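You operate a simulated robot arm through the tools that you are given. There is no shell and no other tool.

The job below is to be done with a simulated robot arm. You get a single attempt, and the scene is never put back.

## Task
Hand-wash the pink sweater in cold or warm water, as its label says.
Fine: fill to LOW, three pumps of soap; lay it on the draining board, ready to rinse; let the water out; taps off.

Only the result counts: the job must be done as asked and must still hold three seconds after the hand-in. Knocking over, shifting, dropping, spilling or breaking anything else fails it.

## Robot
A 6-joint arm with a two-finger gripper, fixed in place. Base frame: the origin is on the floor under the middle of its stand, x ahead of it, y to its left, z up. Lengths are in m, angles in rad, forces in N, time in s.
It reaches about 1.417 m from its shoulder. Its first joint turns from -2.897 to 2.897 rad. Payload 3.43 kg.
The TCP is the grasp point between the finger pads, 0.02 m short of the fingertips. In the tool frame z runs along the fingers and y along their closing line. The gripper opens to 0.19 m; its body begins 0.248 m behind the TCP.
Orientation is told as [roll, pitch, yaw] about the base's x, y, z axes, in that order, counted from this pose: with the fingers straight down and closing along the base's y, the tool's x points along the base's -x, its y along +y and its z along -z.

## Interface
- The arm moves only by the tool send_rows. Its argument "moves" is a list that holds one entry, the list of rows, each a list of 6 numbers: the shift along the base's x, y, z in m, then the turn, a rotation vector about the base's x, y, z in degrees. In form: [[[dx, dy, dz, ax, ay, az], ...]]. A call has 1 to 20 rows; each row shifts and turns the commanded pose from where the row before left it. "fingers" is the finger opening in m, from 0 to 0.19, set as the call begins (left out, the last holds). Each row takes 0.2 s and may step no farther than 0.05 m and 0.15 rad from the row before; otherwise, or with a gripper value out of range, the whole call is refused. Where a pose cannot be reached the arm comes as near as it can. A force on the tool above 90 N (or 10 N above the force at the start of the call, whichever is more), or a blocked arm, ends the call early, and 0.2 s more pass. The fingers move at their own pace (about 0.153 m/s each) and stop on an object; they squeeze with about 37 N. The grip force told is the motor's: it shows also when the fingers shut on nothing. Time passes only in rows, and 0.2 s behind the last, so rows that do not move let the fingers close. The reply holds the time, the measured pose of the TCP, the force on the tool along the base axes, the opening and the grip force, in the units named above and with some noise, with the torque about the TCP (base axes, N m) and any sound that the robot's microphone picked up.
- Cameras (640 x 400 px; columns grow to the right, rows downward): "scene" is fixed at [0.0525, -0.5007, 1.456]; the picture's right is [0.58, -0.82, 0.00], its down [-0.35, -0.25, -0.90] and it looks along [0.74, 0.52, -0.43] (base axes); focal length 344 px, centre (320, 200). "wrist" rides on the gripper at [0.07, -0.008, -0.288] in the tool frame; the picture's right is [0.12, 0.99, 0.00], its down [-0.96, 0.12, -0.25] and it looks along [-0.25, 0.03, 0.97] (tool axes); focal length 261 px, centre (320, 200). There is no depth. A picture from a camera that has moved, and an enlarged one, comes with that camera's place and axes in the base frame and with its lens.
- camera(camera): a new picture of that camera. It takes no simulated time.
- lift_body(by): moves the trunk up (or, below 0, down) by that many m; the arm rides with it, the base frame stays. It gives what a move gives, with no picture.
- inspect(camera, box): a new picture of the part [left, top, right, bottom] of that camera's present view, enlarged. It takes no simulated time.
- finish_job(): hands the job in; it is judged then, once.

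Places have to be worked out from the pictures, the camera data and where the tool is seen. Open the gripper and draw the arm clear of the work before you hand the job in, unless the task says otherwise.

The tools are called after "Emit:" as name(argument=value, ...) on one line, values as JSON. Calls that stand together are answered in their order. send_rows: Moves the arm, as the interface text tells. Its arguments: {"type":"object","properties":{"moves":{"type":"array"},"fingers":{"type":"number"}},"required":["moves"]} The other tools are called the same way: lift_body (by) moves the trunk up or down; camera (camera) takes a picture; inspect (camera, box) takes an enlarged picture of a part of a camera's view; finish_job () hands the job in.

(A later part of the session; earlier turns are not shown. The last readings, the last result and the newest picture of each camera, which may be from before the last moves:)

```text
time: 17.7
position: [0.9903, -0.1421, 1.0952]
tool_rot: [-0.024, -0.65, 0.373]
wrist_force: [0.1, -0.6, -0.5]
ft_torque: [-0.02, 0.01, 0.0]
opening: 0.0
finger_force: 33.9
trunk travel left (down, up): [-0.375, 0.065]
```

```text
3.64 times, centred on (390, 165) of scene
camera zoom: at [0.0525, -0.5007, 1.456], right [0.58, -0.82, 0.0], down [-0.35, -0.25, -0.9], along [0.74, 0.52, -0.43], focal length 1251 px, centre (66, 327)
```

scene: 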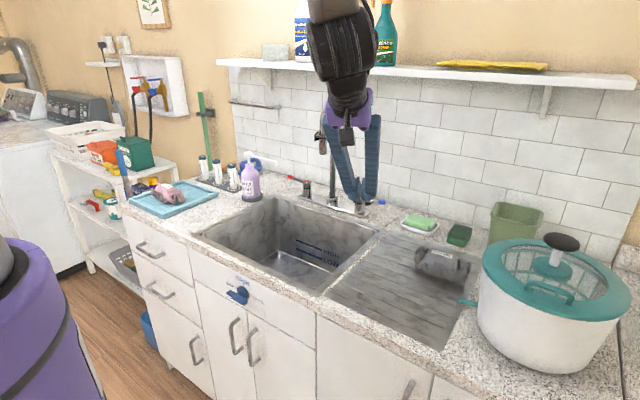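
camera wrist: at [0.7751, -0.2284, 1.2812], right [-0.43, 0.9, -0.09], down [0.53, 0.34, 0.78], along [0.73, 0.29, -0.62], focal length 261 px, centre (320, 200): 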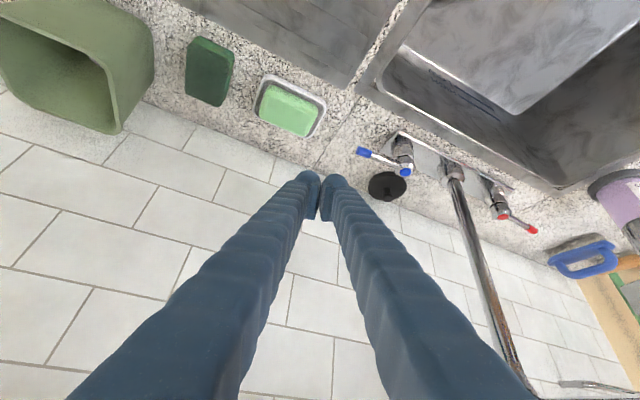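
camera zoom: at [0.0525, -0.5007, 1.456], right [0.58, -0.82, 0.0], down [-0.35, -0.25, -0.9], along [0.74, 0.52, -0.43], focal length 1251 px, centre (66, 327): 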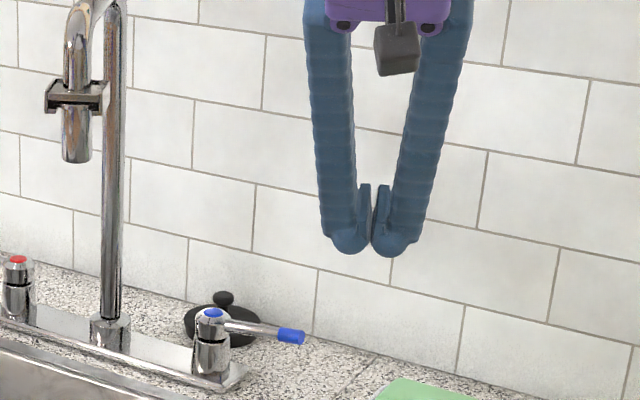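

I place the cap at (1.02, 0.018, 0.945) and the lever tip at (1.02, -0.075, 0.946). I bring the closed fingertips over and down behind the lever, between it and the wall, stopping before contact.

Emit:
send_rows(moves=[[[0.035, 0.01, -0.01, 0, 0, 0], [0.035, 0.015, -0.015, 0, 0, 0], [0.026, 0.02, -0.02, 0, 0, 0], [0, 0.025, -0.03, 0, 0, 0], [0, 0.005, -0.03, 0, 0, 0], [0, 0, -0.025, 0, 0, 0], [0, 0, -0.022, 0, 0, 0]]])

Emit:
inspect(camera="wrist", box=[250, 100, 450, 225])

Emit:
inspect(camera="scene", box=[310, 110, 430, 220])

```text
time: 19.3
position: [1.0847, -0.0684, 0.9411]
tool_rot: [-0.028, -0.651, 0.37]
wrist_force: [1.3, -0.4, -0.4]
ft_torque: [-0.05, -0.01, -0.02]
opening: 0.0
finger_force: 34.2
trunk travel left (down, up): [-0.375, 0.065]
```

```text
3.20 times, centred on (350, 162) of wrist
camera zoom: at [0.8691, -0.1536, 1.128], right [-0.43, 0.9, -0.09], down [0.53, 0.34, 0.78], along [0.73, 0.29, -0.62], focal length 834 px, centre (224, 320)
```

zoom: 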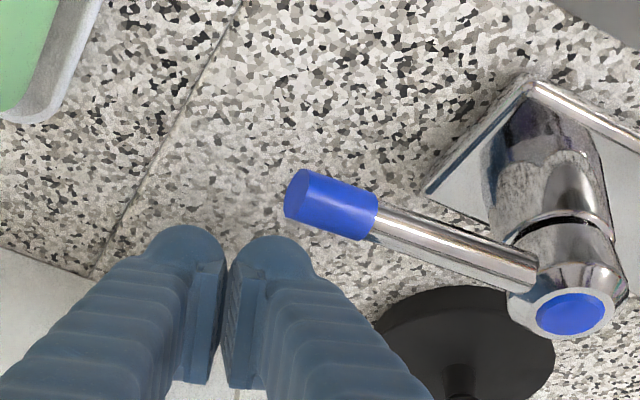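

```text
3.64 times, centred on (370, 165) of scene
camera zoom: at [0.0525, -0.5007, 1.456], right [0.58, -0.82, 0.0], down [-0.35, -0.25, -0.9], along [0.74, 0.52, -0.43], focal length 1251 px, centre (138, 327)
```

zoom: 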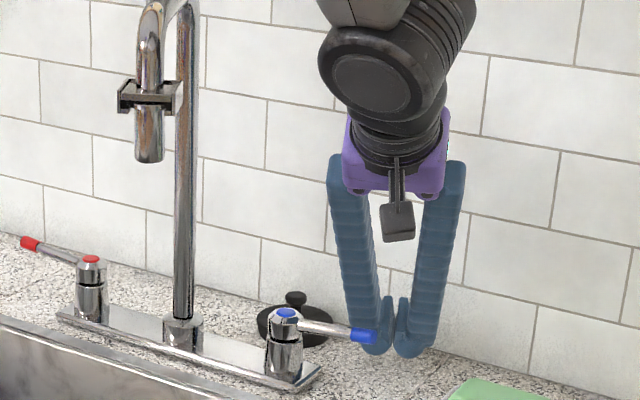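

The fingertips sit behind the lever's blue sleeve. I pull gently towards me along the lever's arc and watch the force and sound.

Emit:
send_rows(moves=[[[0, 0.008, 0, 0, 0, 0], [-0.01, 0, 0, 0, 0, 0], [-0.008, 0, 0, 0, 0, 0], [-0.008, 0.001, 0, 0, 0, 0], [-0.008, 0.002, 0, 0, 0, 0], [-0.008, 0.002, 0, 0, 0, 0]]])

Emit:
inspect(camera="wrist", box=[250, 100, 450, 225])

Emit:
inspect(camera="scene", box=[230, 110, 430, 300])

```text
time: 20.7
position: [1.0408, -0.0547, 0.944]
tool_rot: [-0.024, -0.652, 0.371]
wrist_force: [1.8, -0.2, 0.8]
ft_torque: [0.04, 0.09, -0.02]
opening: 0.0
finger_force: 33.7
trunk travel left (down, up): [-0.375, 0.065]
```

```text
3.20 times, centred on (350, 162) of wrist
camera zoom: at [0.8269, -0.1404, 1.1293], right [-0.43, 0.9, -0.09], down [0.53, 0.34, 0.78], along [0.73, 0.29, -0.62], focal length 834 px, centre (224, 320)
```

zoom: 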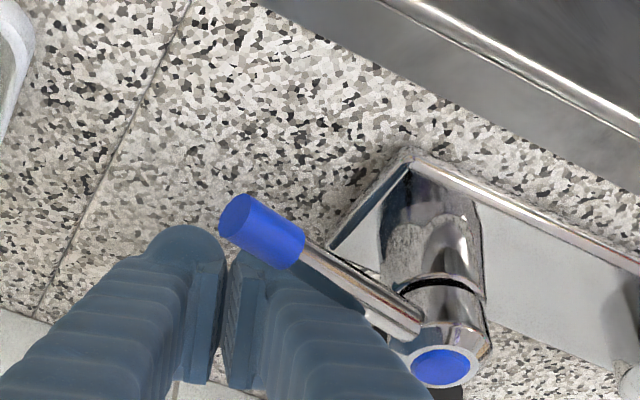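

```text
2.11 times, centred on (330, 205) of scene
camera zoom: at [0.0525, -0.5007, 1.456], right [0.58, -0.82, 0.0], down [-0.35, -0.25, -0.9], along [0.74, 0.52, -0.43], focal length 724 px, centre (299, 190)
```

zoom: 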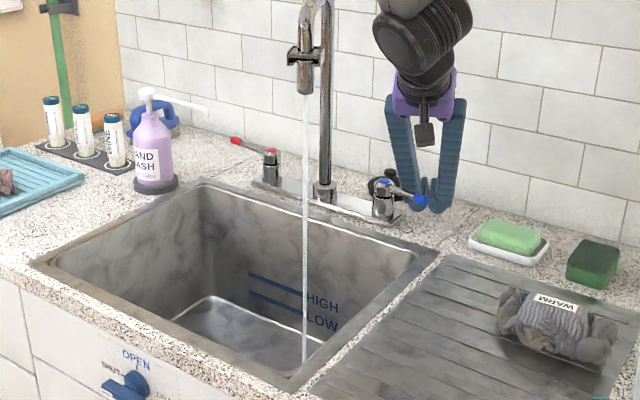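

Cold water is running into the sink after about a 20° turn. While it fills I move the fingers up and over to the front side of the lever, ready to push it shut.

Emit:
send_rows(moves=[[[0.005, -0.005, 0.04, 0, 0, 0], [0, 0, 0.045, 0, 0, 0], [-0.04, 0, 0.01, 0, 0, 0], [-0.04, 0, 0, 0, 0, 0], [-0.04, 0, 0, 0, 0, 0], [0, 0, -0.045, 0, 0, 0], [0, 0, -0.045, 0, 0, 0]]])

Emit:
inspect(camera="wrist", box=[250, 60, 510, 225])

Emit:
inspect(camera="scene", box=[230, 130, 410, 300])

```text
time: 22.3
position: [0.9274, -0.0598, 0.9496]
tool_rot: [-0.026, -0.652, 0.37]
wrist_force: [0.7, -0.1, 0.2]
ft_torque: [-0.05, 0.01, 0.05]
opening: 0.0
finger_force: 34.0
trunk travel left (down, up): [-0.375, 0.065]
```

```text
2.42 times, centred on (380, 142) of wrist
camera zoom: at [0.7124, -0.1457, 1.1341], right [-0.43, 0.9, -0.09], down [0.53, 0.34, 0.78], along [0.73, 0.29, -0.62], focal length 632 px, centre (174, 339)
```

zoom: 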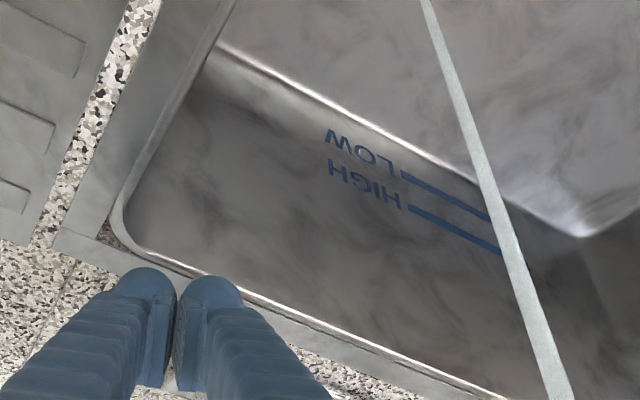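

```text
2.35 times, centred on (320, 215) of scene
camera zoom: at [0.0525, -0.5007, 1.456], right [0.58, -0.82, 0.0], down [-0.35, -0.25, -0.9], along [0.74, 0.52, -0.43], focal length 809 px, centre (320, 165)
```

zoom: 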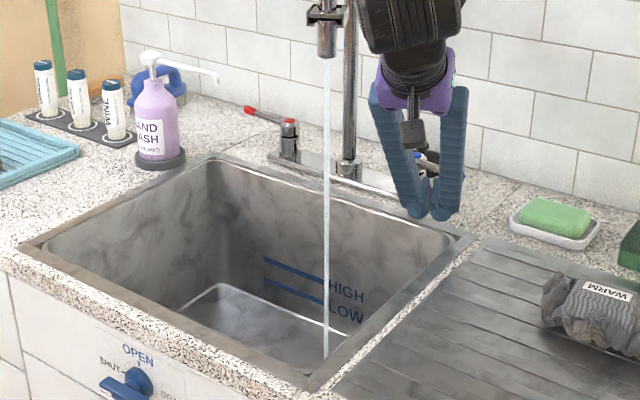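

The stream runs into the sink but the level isn't visibly rising yet. I wait a few seconds and check.

Emit:
send_rows(moves=[[[0, 0, 0, 0, 0, 0], [0, 0, 0, 0, 0, 0], [0, 0, 0, 0, 0, 0], [0, 0, 0, 0, 0, 0], [0, 0, 0, 0, 0, 0], [0, 0, 0, 0, 0, 0], [0, 0, 0, 0, 0, 0], [0, 0, 0, 0, 0, 0], [0, 0, 0, 0, 0, 0], [0, 0, 0, 0, 0, 0], [0, 0, 0, 0, 0, 0], [0, 0, 0, 0, 0, 0], [0, 0, 0, 0, 0, 0], [0, 0, 0, 0, 0, 0], [0, 0, 0, 0, 0, 0]]])

Emit:
inspect(camera="wrist", box=[250, 0, 510, 165])

Emit:
inspect(camera="scene", box=[230, 190, 390, 310])

```text
time: 25.5
position: [0.9264, -0.0613, 0.9482]
tool_rot: [-0.025, -0.651, 0.373]
wrist_force: [0.6, 0.0, 0.3]
ft_torque: [-0.02, -0.05, -0.04]
opening: 0.0
finger_force: 34.2
trunk travel left (down, up): [-0.375, 0.065]
```

```text
2.42 times, centred on (380, 82) of wrist
camera zoom: at [0.7124, -0.1454, 1.1341], right [-0.43, 0.9, -0.09], down [0.53, 0.34, 0.78], along [0.73, 0.29, -0.62], focal length 632 px, centre (174, 485)
```

zoom: 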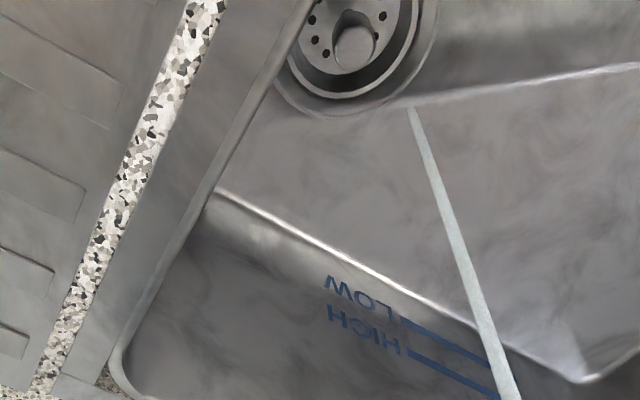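

```text
3.33 times, centred on (310, 250) of scene
camera zoom: at [0.0525, -0.5007, 1.456], right [0.58, -0.82, 0.0], down [-0.35, -0.25, -0.9], along [0.74, 0.52, -0.43], focal length 1147 px, centre (353, 33)
```

zoom: 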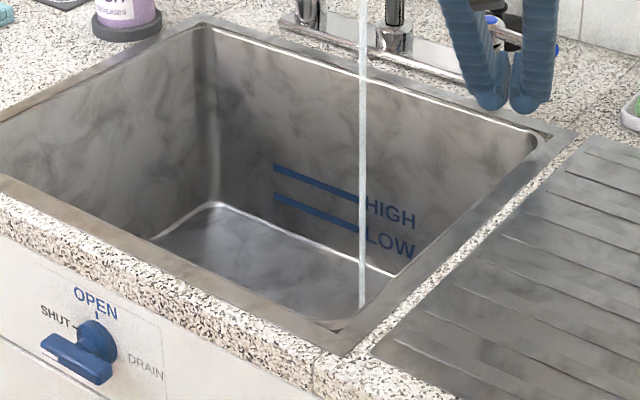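

No visible level yet at this trickle, so the lever needs to open further. I go back behind it and pull it wider.

Emit:
send_rows(moves=[[[0, 0, 0.045, 0, 0, 0], [0, -0.005, 0.045, 0, 0, 0], [0.045, 0, 0, 0, 0, 0], [0.045, 0, 0, 0, 0, 0], [0.045, 0, 0, 0, 0, 0], [0, 0.005, -0.045, 0, 0, 0], [0, 0, -0.045, 0, 0, 0]]])

Emit:
inspect(camera="wrist", box=[250, 100, 450, 225])

Emit:
inspect(camera="scene", box=[230, 190, 390, 310])

```text
time: 27.1
position: [1.0606, -0.0607, 0.9464]
tool_rot: [-0.024, -0.651, 0.371]
wrist_force: [0.4, 0.5, 0.3]
ft_torque: [-0.01, 0.1, 0.03]
opening: 0.0002
finger_force: 34.6
trunk travel left (down, up): [-0.375, 0.065]
```

```text
3.20 times, centred on (350, 162) of wrist
camera zoom: at [0.8468, -0.1462, 1.1329], right [-0.43, 0.9, -0.09], down [0.53, 0.34, 0.78], along [0.73, 0.29, -0.62], focal length 834 px, centre (224, 320)
```

zoom: 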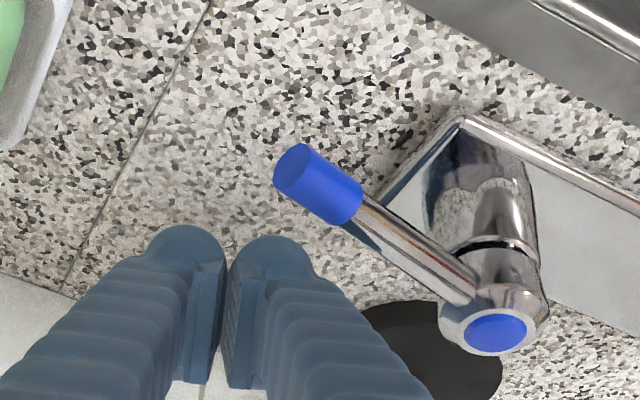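

```text
3.33 times, centred on (310, 250) of scene
camera zoom: at [0.0525, -0.5007, 1.456], right [0.58, -0.82, 0.0], down [-0.35, -0.25, -0.9], along [0.74, 0.52, -0.43], focal length 1147 px, centre (353, 33)
```

zoom: 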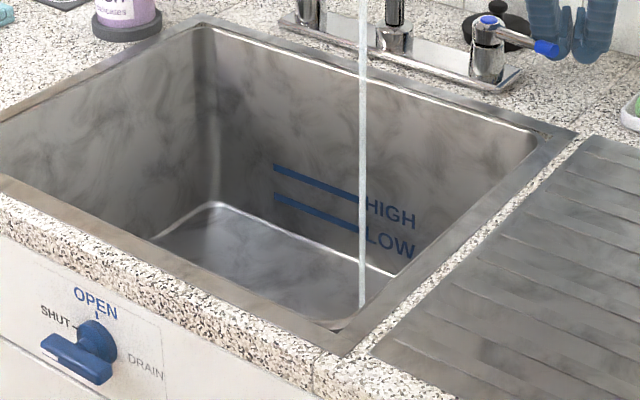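

The fingers are behind the partly open lever. I continue pulling it along its arc to open the tap wider.

Emit:
send_rows(moves=[[[-0.015, 0.004, -0.002, 0, 0, 0], [-0.01, 0.003, 0, 0, 0, 0], [-0.01, 0.004, 0, 0, 0, 0], [-0.01, 0.004, 0, 0, 0, 0], [-0.01, 0.005, 0, 0, 0, 0], [-0.01, 0.005, 0, 0, 0, 0]]])

Emit:
inspect(camera="wrist", box=[250, 100, 450, 225])

Emit:
inspect(camera="scene", box=[230, 130, 410, 300])

```text
time: 28.5
position: [1.0022, -0.0448, 0.9479]
tool_rot: [-0.025, -0.653, 0.357]
wrist_force: [40.6, -50.8, -3.0]
ft_torque: [0.49, 0.51, -1.38]
opening: 0.0
finger_force: 34.5
trunk travel left (down, up): [-0.375, 0.065]
```

```text
3.20 times, centred on (350, 162) of wrist
camera zoom: at [0.7859, -0.1281, 1.1325], right [-0.42, 0.9, -0.09], down [0.53, 0.33, 0.78], along [0.73, 0.28, -0.62], focal length 834 px, centre (224, 320)
```

zoom: 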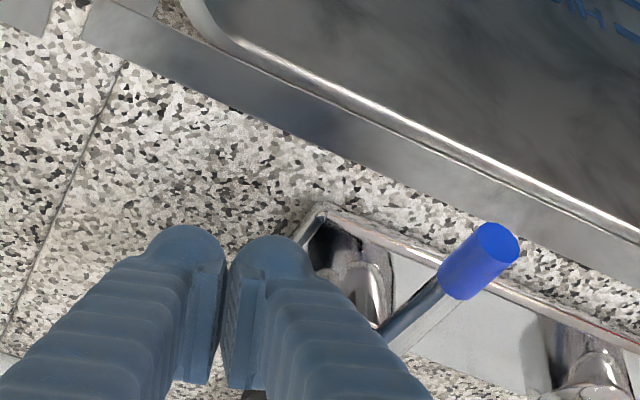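

```text
2.35 times, centred on (320, 215) of scene
camera zoom: at [0.0525, -0.5007, 1.456], right [0.58, -0.82, 0.0], down [-0.35, -0.25, -0.9], along [0.74, 0.52, -0.43], focal length 809 px, centre (320, 165)
```

zoom: 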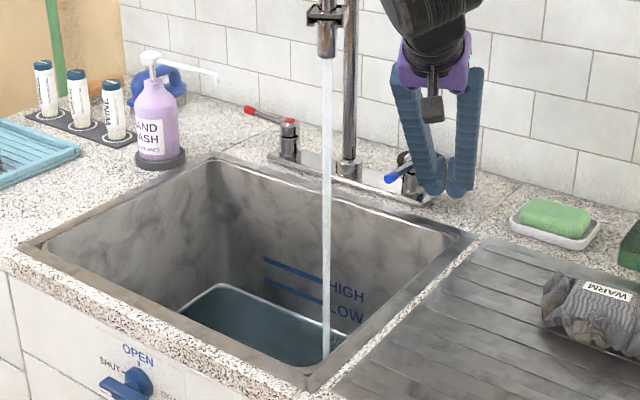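

The tap is fully open, the lever is against its stop, and water now covers the sink floor. I ease off and check the level right away.

Emit:
send_rows(moves=[[[0.01, -0.015, 0.0, 0, 0, 0]]])

Emit:
inspect(camera="scene", box=[270, 210, 360, 280])

Emit:
inspect(camera="scene", box=[330, 160, 410, 220])

```text
time: 28.9
position: [1.0033, -0.0447, 0.9456]
tool_rot: [-0.022, -0.649, 0.377]
wrist_force: [-0.4, -10.6, 4.0]
ft_torque: [0.22, 0.01, -0.02]
opening: 0.0
finger_force: 34.4
trunk travel left (down, up): [-0.375, 0.065]
```

```text
5.71 times, centred on (315, 245) of scene
camera zoom: at [0.0525, -0.5007, 1.456], right [0.58, -0.82, 0.0], down [-0.35, -0.25, -0.9], along [0.74, 0.52, -0.43], focal length 1966 px, centre (349, -57)
```

zoom: 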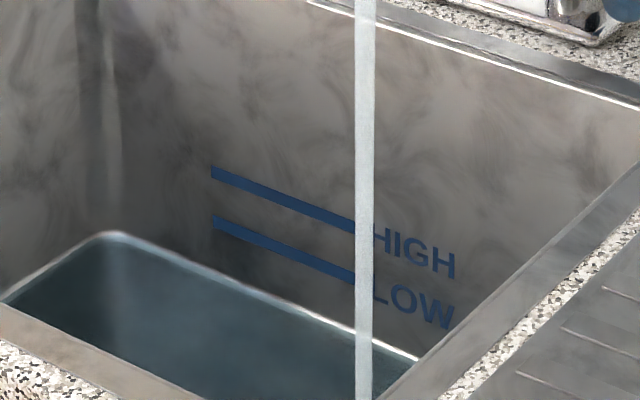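

```text
6.67 times, centred on (370, 190) of scene
camera zoom: at [0.0525, -0.5007, 1.456], right [0.58, -0.82, 0.0], down [-0.35, -0.25, -0.9], along [0.74, 0.52, -0.43], focal length 2293 px, centre (-13, 267)
```

zoom: 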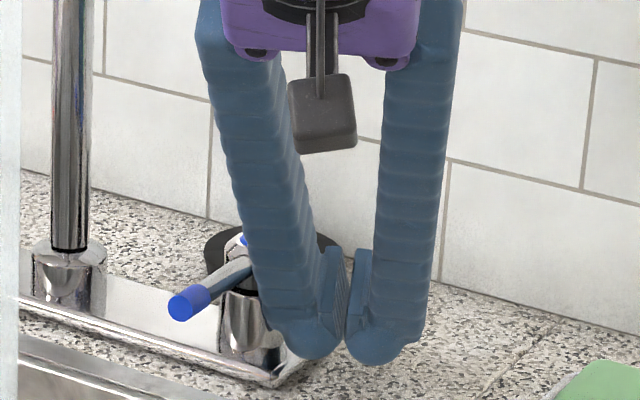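

The level is still well below LOW and rising. The open lever now points straight towards me, from (1.02, 0.018) to (0.93, 0.014). To shut it I must hook it from its left side, so I lift, swing the tool's yaw round, and hover over that side.

Emit:
send_rows(moves=[[[-0.002, -0.005, 0.045, 0, 0, 7.5], [-0.01, 0, 0.045, 0, 0, 7.5], [-0.01, 0.03, 0.01, 0, 0, 7.5], [-0.01, 0.03, 0, 0, 0, 7.5], [-0.01, 0.03, 0, 0, 0, 7.5], [-0.008, 0.025, 0, 0, 0, 7.5]]])

Emit:
inspect(camera="scene", box=[230, 100, 430, 290])

Emit:
camera(camera="wrist")

```text
time: 30.3
position: [0.9581, 0.0596, 1.0458]
tool_rot: [-0.023, -0.65, 1.157]
wrist_force: [0.3, 0.3, -1.1]
ft_torque: [0.1, -0.01, 0.04]
opening: 0.0001
finger_force: 34.6
trunk travel left (down, up): [-0.375, 0.065]
```

```text
2.11 times, centred on (330, 195) of scene
camera zoom: at [0.0525, -0.5007, 1.456], right [0.58, -0.82, 0.0], down [-0.35, -0.25, -0.9], along [0.74, 0.52, -0.43], focal length 724 px, centre (299, 210)
```

zoom: 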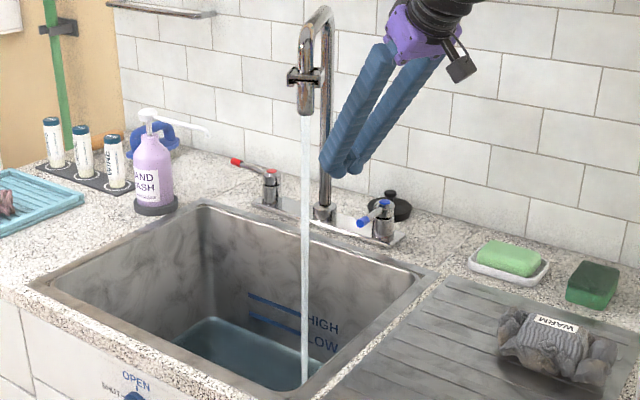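

```text
taken
camera wrist: at [0.8663, -0.1528, 1.2309], right [-0.94, 0.33, -0.09], down [0.14, 0.61, 0.78], along [0.31, 0.72, -0.62], focal length 261 px, centre (320, 200)
```

wrist: 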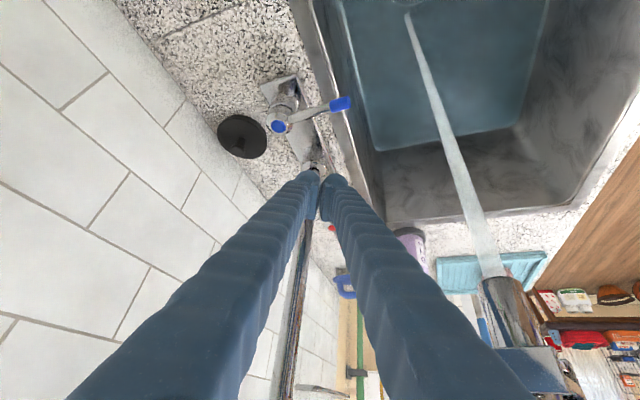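

The tip hovers on the lever's left side with clear space. I check the water level closely against the LOW line before lowering.

Emit:
inspect(camera="scene", box=[280, 215, 350, 265])

Emit:
inspect(camera="wrist", box=[230, 60, 410, 230])

```text
8.00 times, centred on (315, 240) of scene
camera zoom: at [0.0525, -0.5007, 1.456], right [0.58, -0.82, 0.0], down [-0.35, -0.25, -0.9], along [0.74, 0.52, -0.43], focal length 2752 px, centre (360, -120)
```

zoom: 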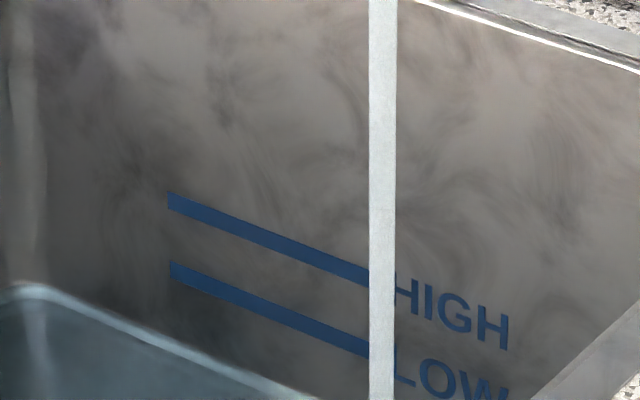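

```text
2.35 times, centred on (320, 145) of wrist
camera zoom: at [0.8663, -0.1528, 1.2309], right [-0.94, 0.33, -0.09], down [0.14, 0.61, 0.78], along [0.31, 0.72, -0.62], focal length 613 px, centre (320, 329)
```

zoom: 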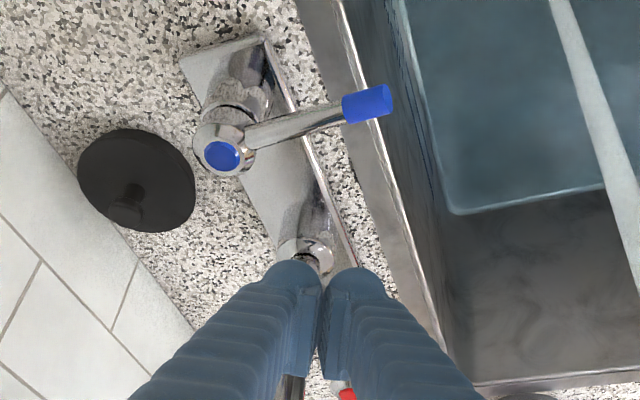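

The visible edge is still the sink floor line, so depth is small so far; LOW is roughly 3.5 cm above it. I turn the yaw a little more to keep clear of the spout and lower the tip to the left of the lever.

Emit:
send_rows(moves=[[[-0.006, 0.008, 0, 0, 0, 5], [-0.006, 0.008, 0, 0, 0, 5], [0, 0, -0.04, 0, 0, 0], [0, 0, -0.035, 0, 0, 0], [0, 0, -0.023, 0, 0, 0]]])

Emit:
inspect(camera="scene", box=[280, 215, 350, 265])

Emit:
camera(camera="wrist")

Emit:
inspect(camera="scene", box=[270, 80, 430, 220])

```text
time: 31.5
position: [0.9447, 0.0759, 0.9473]
tool_rot: [-0.023, -0.653, 1.33]
wrist_force: [0.0, -0.5, -0.1]
ft_torque: [0.0, -0.01, 0.05]
opening: 0.0001
finger_force: 34.2
trunk travel left (down, up): [-0.375, 0.065]
```

```text
8.00 times, centred on (315, 240) of scene
camera zoom: at [0.0525, -0.5007, 1.456], right [0.58, -0.82, 0.0], down [-0.35, -0.25, -0.9], along [0.74, 0.52, -0.43], focal length 2752 px, centre (360, -120)
```

zoom: 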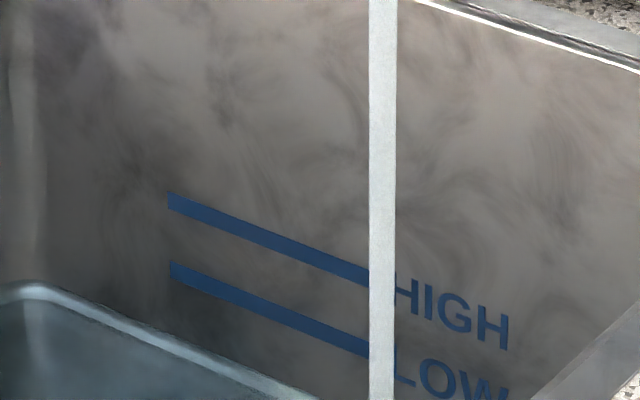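

```text
taken
camera wrist: at [0.8913, -0.1497, 1.1328], right [-0.98, 0.16, -0.09], down [0.03, 0.63, 0.78], along [0.18, 0.76, -0.62], focal length 261 px, centre (320, 200)
```

wrist: 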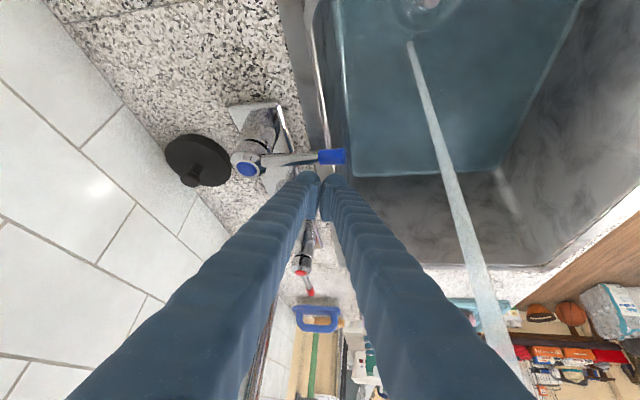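

```text
2.86 times, centred on (350, 150) of scene
camera zoom: at [0.0525, -0.5007, 1.456], right [0.58, -0.82, 0.0], down [-0.35, -0.25, -0.9], along [0.74, 0.52, -0.43], focal length 983 px, centre (234, 343)
```

zoom: 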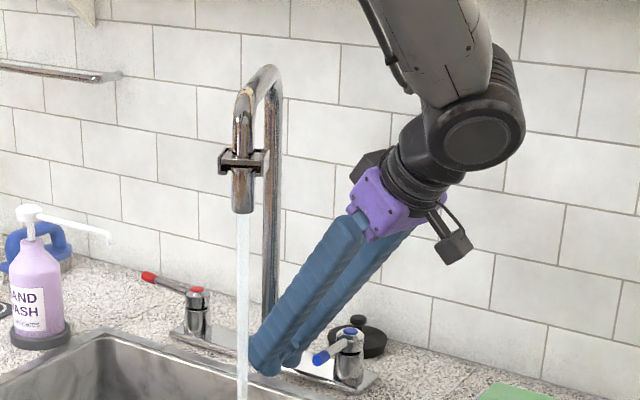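

The hook is in place and the water is rising only a few mm per second. I wait in short steps and keep checking the edge against LOW.

Emit:
send_rows(moves=[[[0, 0, 0, 0, 0, 0], [0, 0, 0, 0, 0, 0], [0, 0, 0, 0, 0, 0], [0, 0, 0, 0, 0, 0], [0, 0, 0, 0, 0, 0], [0, 0, 0, 0, 0, 0], [0, 0, 0, 0, 0, 0], [0, 0, 0, 0, 0, 0], [0, 0, 0, 0, 0, 0], [0, 0, 0, 0, 0, 0], [0, 0, 0, 0, 0, 0], [0, 0, 0, 0, 0, 0], [0, 0, 0, 0, 0, 0], [0, 0, 0, 0, 0, 0]]])

Emit:
inspect(camera="scene", box=[280, 215, 350, 265])

```text
time: 34.5
position: [0.9444, 0.0763, 0.948]
tool_rot: [-0.024, -0.652, 1.333]
wrist_force: [1.4, 0.9, 0.1]
ft_torque: [0.05, -0.03, -0.01]
opening: 0.0002
finger_force: 34.3
trunk travel left (down, up): [-0.375, 0.065]
```

```text
8.00 times, centred on (315, 240) of scene
camera zoom: at [0.0525, -0.5007, 1.456], right [0.58, -0.82, 0.0], down [-0.35, -0.25, -0.9], along [0.74, 0.52, -0.43], focal length 2752 px, centre (360, -120)
```

zoom: 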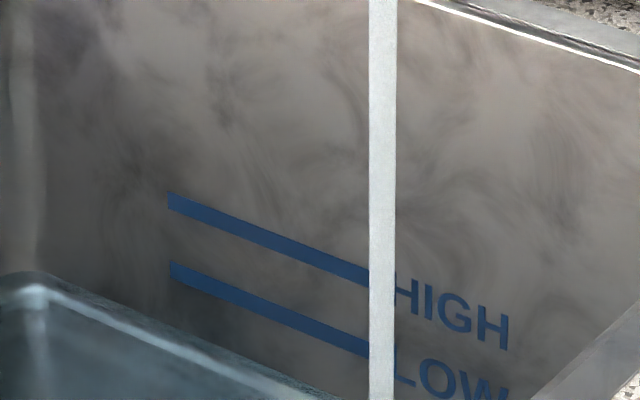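

The edge has climbed to about 58 px below the LOW line at roughly 4 px/s. I wait another 7 s.

Emit:
send_rows(moves=[[[0, 0, 0, 0, 0, 0], [0, 0, 0, 0, 0, 0], [0, 0, 0, 0, 0, 0], [0, 0, 0, 0, 0, 0], [0, 0, 0, 0, 0, 0], [0, 0, 0, 0, 0, 0], [0, 0, 0, 0, 0, 0], [0, 0, 0, 0, 0, 0], [0, 0, 0, 0, 0, 0], [0, 0, 0, 0, 0, 0], [0, 0, 0, 0, 0, 0], [0, 0, 0, 0, 0, 0], [0, 0, 0, 0, 0, 0], [0, 0, 0, 0, 0, 0], [0, 0, 0, 0, 0, 0], [0, 0, 0, 0, 0, 0], [0, 0, 0, 0, 0, 0], [0, 0, 0, 0, 0, 0], [0, 0, 0, 0, 0, 0], [0, 0, 0, 0, 0, 0]]])

Emit:
inspect(camera="scene", box=[280, 215, 350, 265])

```text
time: 38.7
position: [0.9443, 0.0757, 0.9482]
tool_rot: [-0.025, -0.654, 1.331]
wrist_force: [0.8, 0.7, 0.3]
ft_torque: [0.02, -0.03, 0.01]
opening: 0.0001
finger_force: 34.5
trunk travel left (down, up): [-0.375, 0.065]
```

```text
8.00 times, centred on (315, 240) of scene
camera zoom: at [0.0525, -0.5007, 1.456], right [0.58, -0.82, 0.0], down [-0.35, -0.25, -0.9], along [0.74, 0.52, -0.43], focal length 2752 px, centre (360, -120)
```

zoom: 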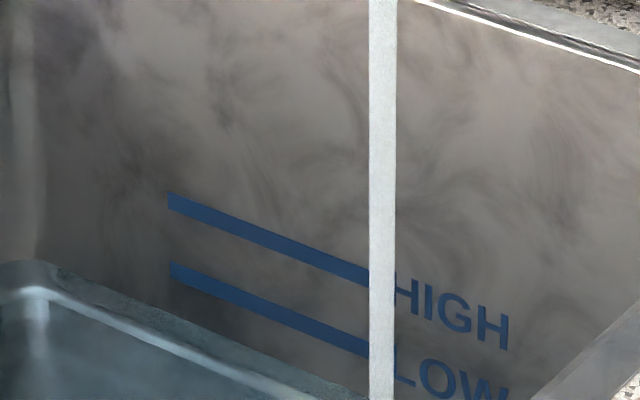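

The edge is now about 45 px below LOW, rising about 3 px/s. I wait another 4 s twice, checking in between.

Emit:
send_rows(moves=[[[0, 0, 0, 0, 0, 0], [0, 0, 0, 0, 0, 0], [0, 0, 0, 0, 0, 0], [0, 0, 0, 0, 0, 0], [0, 0, 0, 0, 0, 0], [0, 0, 0, 0, 0, 0], [0, 0, 0, 0, 0, 0], [0, 0, 0, 0, 0, 0], [0, 0, 0, 0, 0, 0], [0, 0, 0, 0, 0, 0], [0, 0, 0, 0, 0, 0], [0, 0, 0, 0, 0, 0], [0, 0, 0, 0, 0, 0], [0, 0, 0, 0, 0, 0], [0, 0, 0, 0, 0, 0], [0, 0, 0, 0, 0, 0], [0, 0, 0, 0, 0, 0], [0, 0, 0, 0, 0, 0], [0, 0, 0, 0, 0, 0], [0, 0, 0, 0, 0, 0]]])

Emit:
inspect(camera="scene", box=[280, 215, 350, 265])

```text
time: 42.9
position: [0.9437, 0.0756, 0.9476]
tool_rot: [-0.023, -0.651, 1.329]
wrist_force: [-0.2, -0.9, 0.8]
ft_torque: [-0.04, 0.0, -0.01]
opening: 0.0001
finger_force: 34.6
trunk travel left (down, up): [-0.375, 0.065]
```

```text
8.00 times, centred on (315, 240) of scene
camera zoom: at [0.0525, -0.5007, 1.456], right [0.58, -0.82, 0.0], down [-0.35, -0.25, -0.9], along [0.74, 0.52, -0.43], focal length 2752 px, centre (360, -120)
```

zoom: 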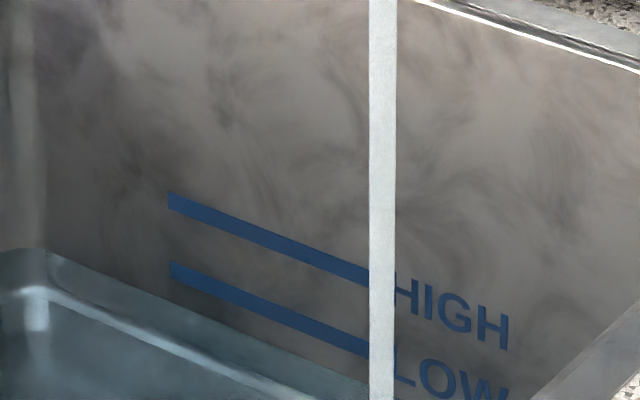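

The edge is about 30 px below the centre of the LOW line. Another 4 s wait, then a check.

Emit:
send_rows(moves=[[[0, 0, 0, 0, 0, 0], [0, 0, 0, 0, 0, 0], [0, 0, 0, 0, 0, 0], [0, 0, 0, 0, 0, 0], [0, 0, 0, 0, 0, 0], [0, 0, 0, 0, 0, 0], [0, 0, 0, 0, 0, 0], [0, 0, 0, 0, 0, 0], [0, 0, 0, 0, 0, 0], [0, 0, 0, 0, 0, 0], [0, 0, 0, 0, 0, 0], [0, 0, 0, 0, 0, 0], [0, 0, 0, 0, 0, 0], [0, 0, 0, 0, 0, 0], [0, 0, 0, 0, 0, 0], [0, 0, 0, 0, 0, 0], [0, 0, 0, 0, 0, 0], [0, 0, 0, 0, 0, 0], [0, 0, 0, 0, 0, 0], [0, 0, 0, 0, 0, 0]]])

Emit:
inspect(camera="scene", box=[280, 215, 350, 265])

```text
time: 47.1
position: [0.9443, 0.0766, 0.9482]
tool_rot: [-0.025, -0.653, 1.33]
wrist_force: [-0.2, -0.4, 0.0]
ft_torque: [0.02, -0.01, -0.02]
opening: 0.0
finger_force: 34.5
trunk travel left (down, up): [-0.375, 0.065]
```

```text
8.00 times, centred on (315, 240) of scene
camera zoom: at [0.0525, -0.5007, 1.456], right [0.58, -0.82, 0.0], down [-0.35, -0.25, -0.9], along [0.74, 0.52, -0.43], focal length 2752 px, centre (360, -120)
```

zoom: 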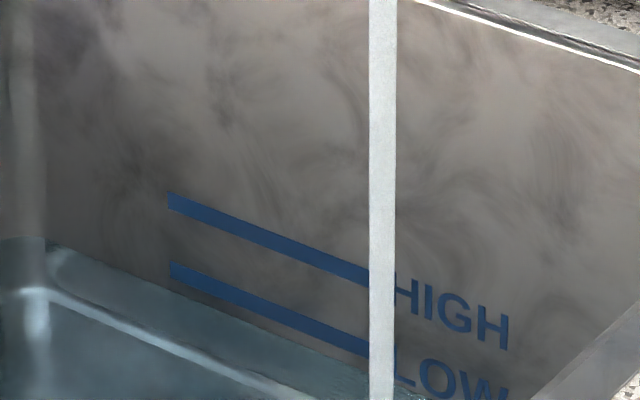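

The edge is about 18 px under the LOW line's centre. I wait about 2.5 s more and then pull the lever shut in the same call, along its arc.

Emit:
send_rows(moves=[[[0, 0, 0, 0, 0, 0], [0, 0, 0, 0, 0, 0], [0, 0, 0, 0, 0, 0], [0, 0, 0, 0, 0, 0], [0, 0, 0, 0, 0, 0], [0, 0, 0, 0, 0, 0], [0, 0, 0, 0, 0, 0], [0, 0, 0, 0, 0, 0], [0, 0, 0, 0, 0, 0], [0, 0, 0, 0, 0, 0], [0, 0, 0, 0, 0, 0]]])

Emit:
inspect(camera="scene", box=[280, 215, 350, 265])

```text
time: 49.5
position: [0.945, 0.0777, 0.9485]
tool_rot: [-0.027, -0.652, 1.331]
wrist_force: [0.7, 0.1, -1.4]
ft_torque: [0.02, -0.03, -0.01]
opening: 0.0
finger_force: 34.5
trunk travel left (down, up): [-0.375, 0.065]
```

```text
8.00 times, centred on (315, 240) of scene
camera zoom: at [0.0525, -0.5007, 1.456], right [0.58, -0.82, 0.0], down [-0.35, -0.25, -0.9], along [0.74, 0.52, -0.43], focal length 2752 px, centre (360, -120)
```

zoom: 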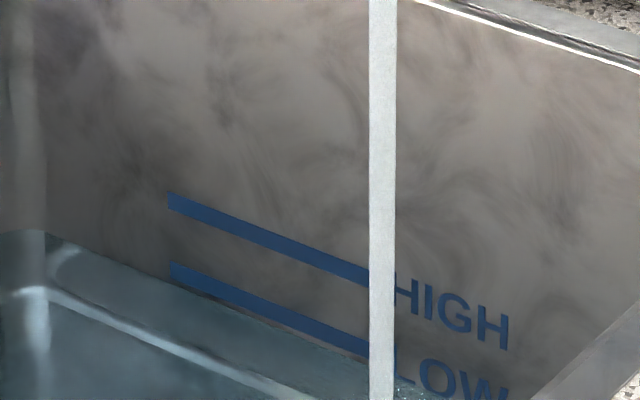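

The edge has reached the bottom of the LOW line. I close the tap now: hook −y, then sweep +x so the lever returns to its original direction.

Emit:
send_rows(moves=[[[0, -0.03, 0, 0, 0, 0], [0, -0.03, 0, 0, 0, 0], [0.005, -0.02, 0, 0, 0, 0], [0.01, -0.018, 0, 0, 0, 0], [0.01, -0.01, 0, 0, 0, 0], [0.008, -0.002, 0, 0, 0, 0], [0.006, 0, 0, 0, 0, 0]]])

Emit:
inspect(camera="scene", box=[280, 160, 400, 265])

Emit:
inspect(camera="wrist", box=[200, 60, 400, 220])

```text
time: 51.0
position: [0.962, -0.026, 0.9431]
tool_rot: [0.013, -0.657, 1.327]
wrist_force: [-30.4, 2.2, 4.5]
ft_torque: [0.07, -0.72, 0.03]
opening: 0.0001
finger_force: 34.5
trunk travel left (down, up): [-0.375, 0.065]
stopped in row 7: the force on the tool passed its limit at 95 N (the readings are from after the stop); the commanded pose is now the measured one
```

```text
3.81 times, centred on (340, 212) of scene
camera zoom: at [0.0525, -0.5007, 1.456], right [0.58, -0.82, 0.0], down [-0.35, -0.25, -0.9], along [0.74, 0.52, -0.43], focal length 1310 px, centre (244, 152)
```

zoom: 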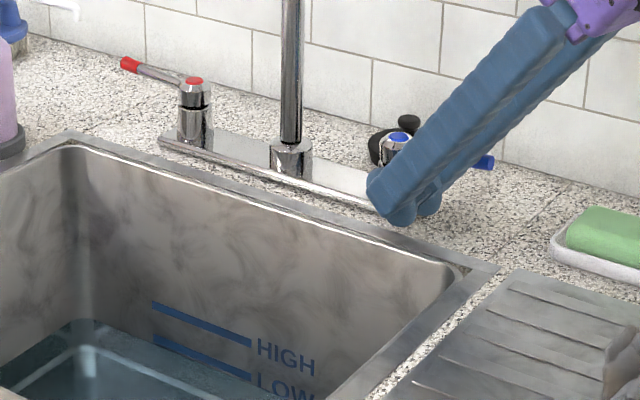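

```text
2.50 times, centred on (300, 140) of wrist
camera zoom: at [0.9178, -0.2546, 1.1263], right [-0.99, 0.14, -0.06], down [0.04, 0.62, 0.79], along [0.15, 0.77, -0.62], focal length 652 px, centre (370, 350)
```

zoom: 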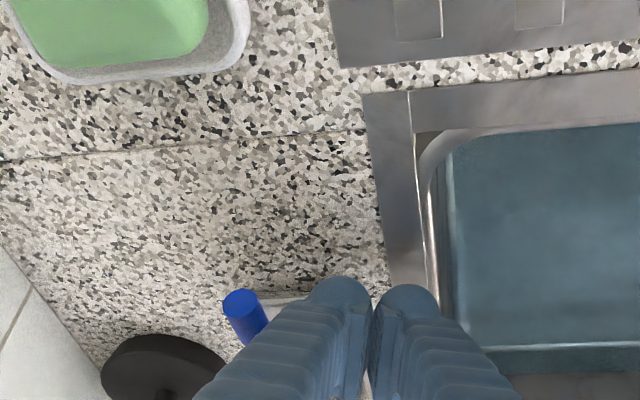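

The stream has stopped and the lever is back against its closed stop. I back away, rise clear, and check the level and lever.

Emit:
send_rows(moves=[[[-0.012, 0, 0, 0, 0, 0], [-0.01, -0.01, 0.03, 0, 0, 0], [-0.01, -0.02, 0.04, 0, 0, 0], [-0.01, -0.02, 0.04, 0, 0, -7.5], [-0.02, -0.02, 0.02, 0, 0, -7.5], [-0.03, -0.02, 0, 0, 0, -7.5], [-0.04, -0.01, 0, 0, 0, -7.5]]])

Emit:
inspect(camera="scene", box=[280, 215, 350, 265])

Emit:
inspect(camera="scene", box=[270, 80, 430, 220])

Emit:
camera(camera="wrist")

```text
time: 52.6
position: [0.8346, -0.1283, 1.0756]
tool_rot: [0.002, -0.655, 0.805]
wrist_force: [-0.4, -0.7, 0.6]
ft_torque: [-0.07, -0.05, -0.06]
opening: 0.0001
finger_force: 34.1
trunk travel left (down, up): [-0.375, 0.065]
```

```text
8.00 times, centred on (315, 240) of scene
camera zoom: at [0.0525, -0.5007, 1.456], right [0.58, -0.82, 0.0], down [-0.35, -0.25, -0.9], along [0.74, 0.52, -0.43], focal length 2752 px, centre (360, -120)
```

zoom: 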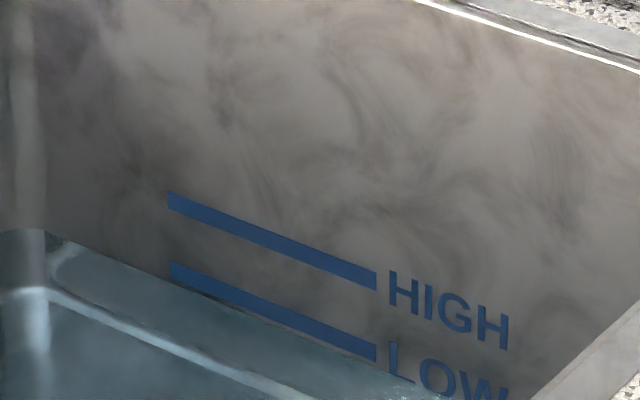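

```text
2.86 times, centred on (350, 150) of scene
camera zoom: at [0.0525, -0.5007, 1.456], right [0.58, -0.82, 0.0], down [-0.35, -0.25, -0.9], along [0.74, 0.52, -0.43], focal length 983 px, centre (234, 343)
```

zoom: 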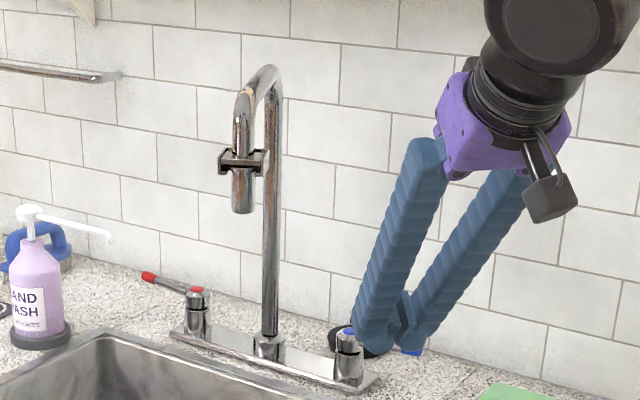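

```text
taken
camera wrist: at [0.6801, -0.3018, 1.26], right [-0.78, 0.62, -0.07], down [0.34, 0.52, 0.78], along [0.52, 0.59, -0.62], focal length 261 px, centre (320, 200)
```

wrist: 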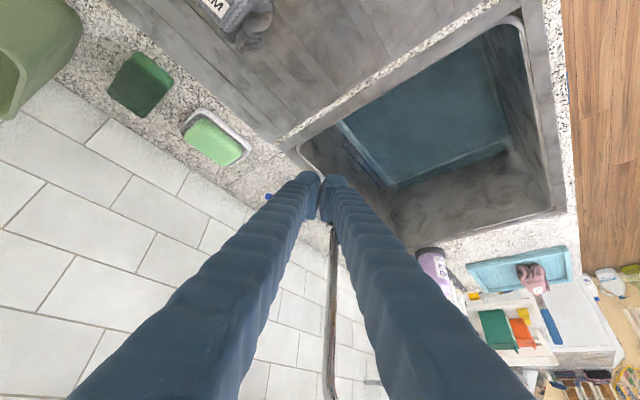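

The tap is off and the lever is back. I zoom tightly on the waterline at LOW to judge how close it is.

Emit:
inspect(camera="scene", box=[295, 235, 345, 266])

Emit:
inspect(camera="wrist", box=[320, 110, 420, 190])

Emit:
inspect(camera="scene", box=[335, 165, 395, 205])

```text
12.80 times, centred on (320, 250) of scene
camera zoom: at [0.0525, -0.5007, 1.456], right [0.58, -0.82, 0.0], down [-0.35, -0.25, -0.9], along [0.74, 0.52, -0.43], focal length 4403 px, centre (320, -446)
```

zoom: 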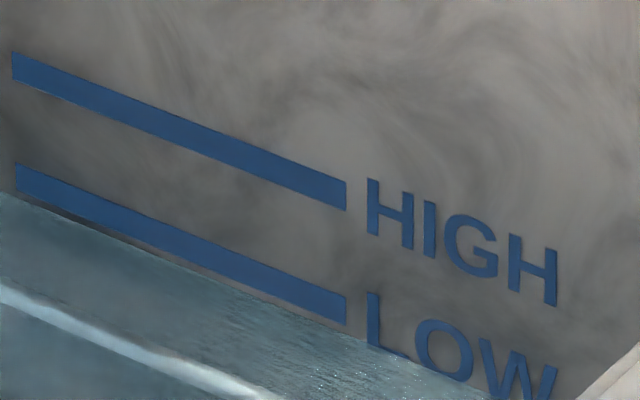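

```text
5.00 times, centred on (370, 150) of wrist
camera zoom: at [0.6801, -0.3018, 1.26], right [-0.78, 0.62, -0.07], down [0.34, 0.52, 0.78], along [0.52, 0.59, -0.62], focal length 1303 px, centre (70, 450)
```

zoom: 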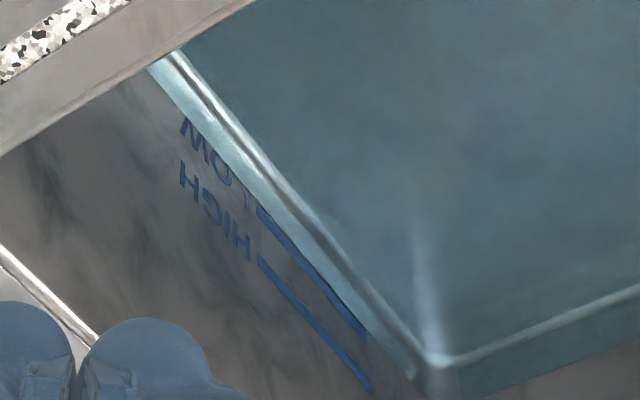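

```text
10.00 times, centred on (365, 185) of scene
camera zoom: at [0.0525, -0.5007, 1.456], right [0.58, -0.82, 0.0], down [-0.35, -0.25, -0.9], along [0.74, 0.52, -0.43], focal length 3440 px, centre (-130, 350)
```

zoom: 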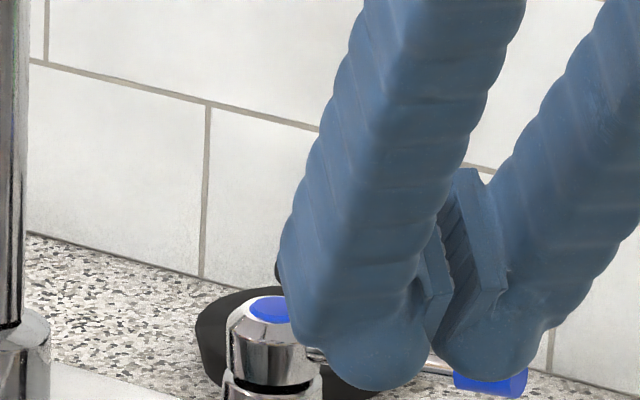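

The waterline sits just under the LOW bar, about 6 mm low by my reading. I top it up briefly, using the same moves that worked before: back behind the lever first.

Emit:
send_rows(moves=[[[0.04, 0, 0, 0, 0, -8.3], [0.04, 0, 0, 0, 0, -8.3], [0.04, 0, 0, 0, 0, -8.3], [0.045, 0, -0.005, 0, 0, 0], [0.045, 0.015, -0.01, 0, 0, 0], [0.041, 0.02, -0.015, 0, 0, 0], [0, 0.028, -0.025, 0, 0, 0], [0, 0.005, -0.035, 0, 0, 0], [0, 0, -0.04, 0, 0, 0]]])

Emit:
inspect(camera="wrist", box=[250, 100, 450, 225])

Emit:
inspect(camera="scene", box=[295, 235, 345, 266])

```text
time: 54.6
position: [1.0873, -0.0612, 0.9434]
tool_rot: [0.005, -0.654, 0.368]
wrist_force: [-0.2, -0.1, 0.0]
ft_torque: [0.03, 0.01, 0.02]
opening: 0.0
finger_force: 34.5
trunk travel left (down, up): [-0.375, 0.065]
```

```text
3.20 times, centred on (350, 162) of wrist
camera zoom: at [0.8752, -0.154, 1.1271], right [-0.45, 0.89, -0.07], down [0.53, 0.33, 0.78], along [0.72, 0.31, -0.62], focal length 834 px, centre (224, 320)
```

zoom: 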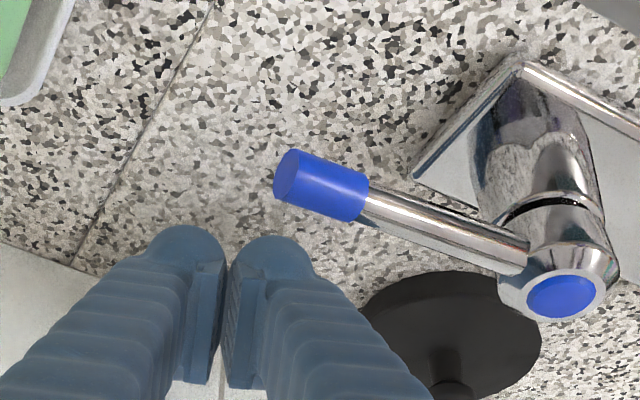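

```text
12.80 times, centred on (320, 250) of scene
camera zoom: at [0.0525, -0.5007, 1.456], right [0.58, -0.82, 0.0], down [-0.35, -0.25, -0.9], along [0.74, 0.52, -0.43], focal length 4403 px, centre (320, -446)
```

zoom: 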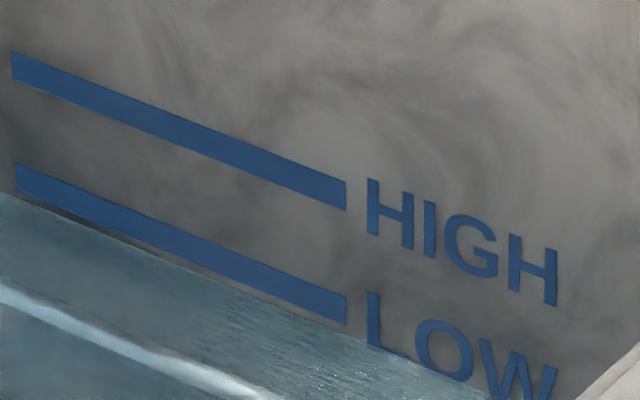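

The level held steady, so nothing leaks. I pull the lever partly open for a short top-up.

Emit:
send_rows(moves=[[[-0.015, 0, 0, 0, 0, 0], [-0.015, 0.001, 0, 0, 0, 0], [-0.015, 0.003, 0, 0, 0, 0], [-0.01, 0.003, 0, 0, 0, 0], [-0.008, 0.003, 0, 0, 0, 0]]])

Emit:
inspect(camera="wrist", box=[250, 100, 450, 225])

Emit:
inspect(camera="scene", box=[295, 235, 345, 266])

```text
time: 55.8
position: [1.0222, -0.0496, 0.9424]
tool_rot: [0.006, -0.654, 0.371]
wrist_force: [0.1, 1.6, 0.4]
ft_torque: [0.01, -0.04, -0.02]
opening: 0.0002
finger_force: 34.1
trunk travel left (down, up): [-0.375, 0.065]
```

```text
3.20 times, centred on (350, 162) of wrist
camera zoom: at [0.8103, -0.1429, 1.1276], right [-0.45, 0.89, -0.07], down [0.53, 0.33, 0.78], along [0.72, 0.32, -0.62], focal length 834 px, centre (224, 320)
```

zoom: 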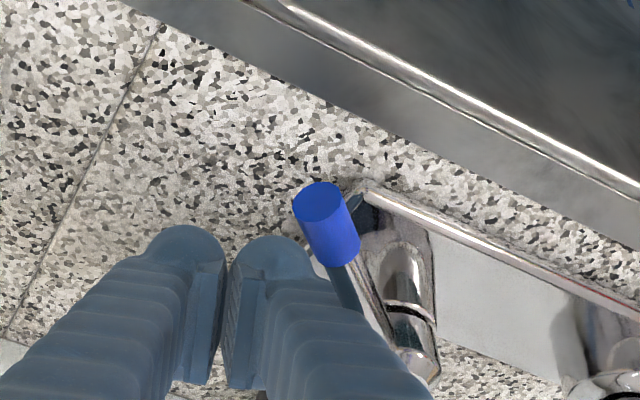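

```text
12.80 times, centred on (320, 250) of scene
camera zoom: at [0.0525, -0.5007, 1.456], right [0.58, -0.82, 0.0], down [-0.35, -0.25, -0.9], along [0.74, 0.52, -0.43], focal length 4403 px, centre (320, -446)
```

zoom: 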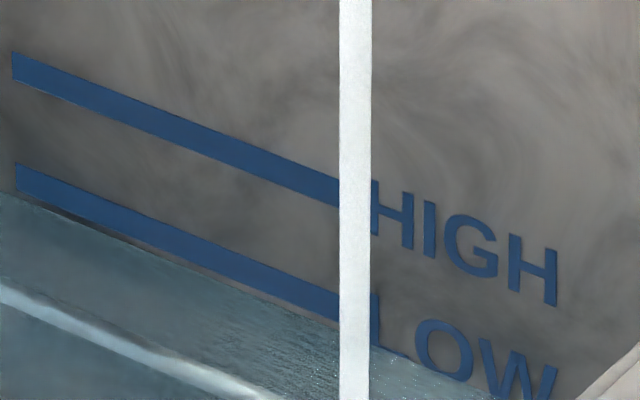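

The tap is about half open and flowing. I lift over to the closing side of the lever with the same swing as before.

Emit:
send_rows(moves=[[[0.002, -0.004, 0.045, 0, 0, 7.5], [-0.01, 0, 0.045, 0, 0, 7.5], [-0.018, 0.03, 0.01, 0, 0, 8], [-0.018, 0.03, 0, 0, 0, 8], [-0.018, 0.03, 0, 0, 0, 8], [-0.01, 0.025, 0, 0, 0, 8], [-0.005, 0.015, 0, 0, 0, 8], [0, 0, -0.045, 0, 0, 0], [0, 0, -0.049, 0, 0, 0]]])

Emit:
inspect(camera="scene", box=[295, 235, 345, 266])

Emit:
inspect(camera="wrist", box=[200, 90, 400, 230])

```text
time: 57.8
position: [0.9455, 0.0748, 0.9498]
tool_rot: [0.006, -0.657, 1.329]
wrist_force: [0.0, 0.6, 0.8]
ft_torque: [0.0, 0.09, 0.05]
opening: 0.0001
finger_force: 34.2
trunk travel left (down, up): [-0.375, 0.065]
```

```text
12.80 times, centred on (320, 250) of scene
camera zoom: at [0.0525, -0.5007, 1.456], right [0.58, -0.82, 0.0], down [-0.35, -0.25, -0.9], along [0.74, 0.52, -0.43], focal length 4403 px, centre (320, -446)
```

zoom: 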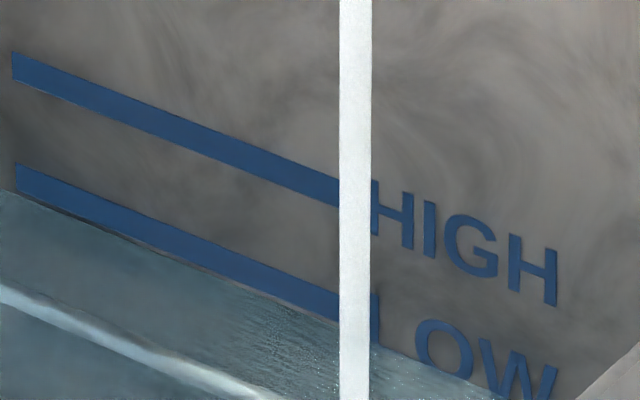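

```text
2.86 times, centred on (300, 160) of wrist
camera zoom: at [0.9011, -0.1522, 1.1332], right [-0.99, 0.14, -0.07], down [0.04, 0.62, 0.78], along [0.15, 0.77, -0.62], focal length 745 px, centre (377, 314)
```

zoom: 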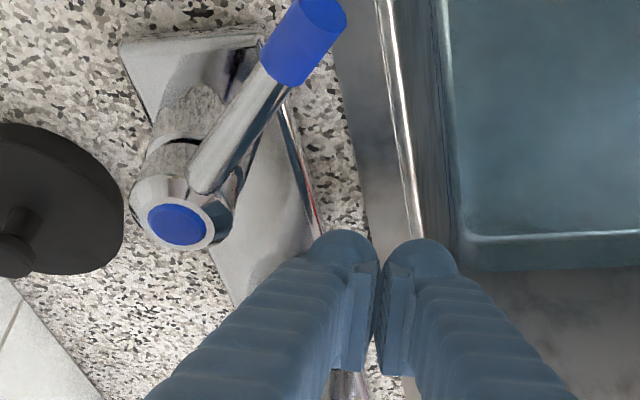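

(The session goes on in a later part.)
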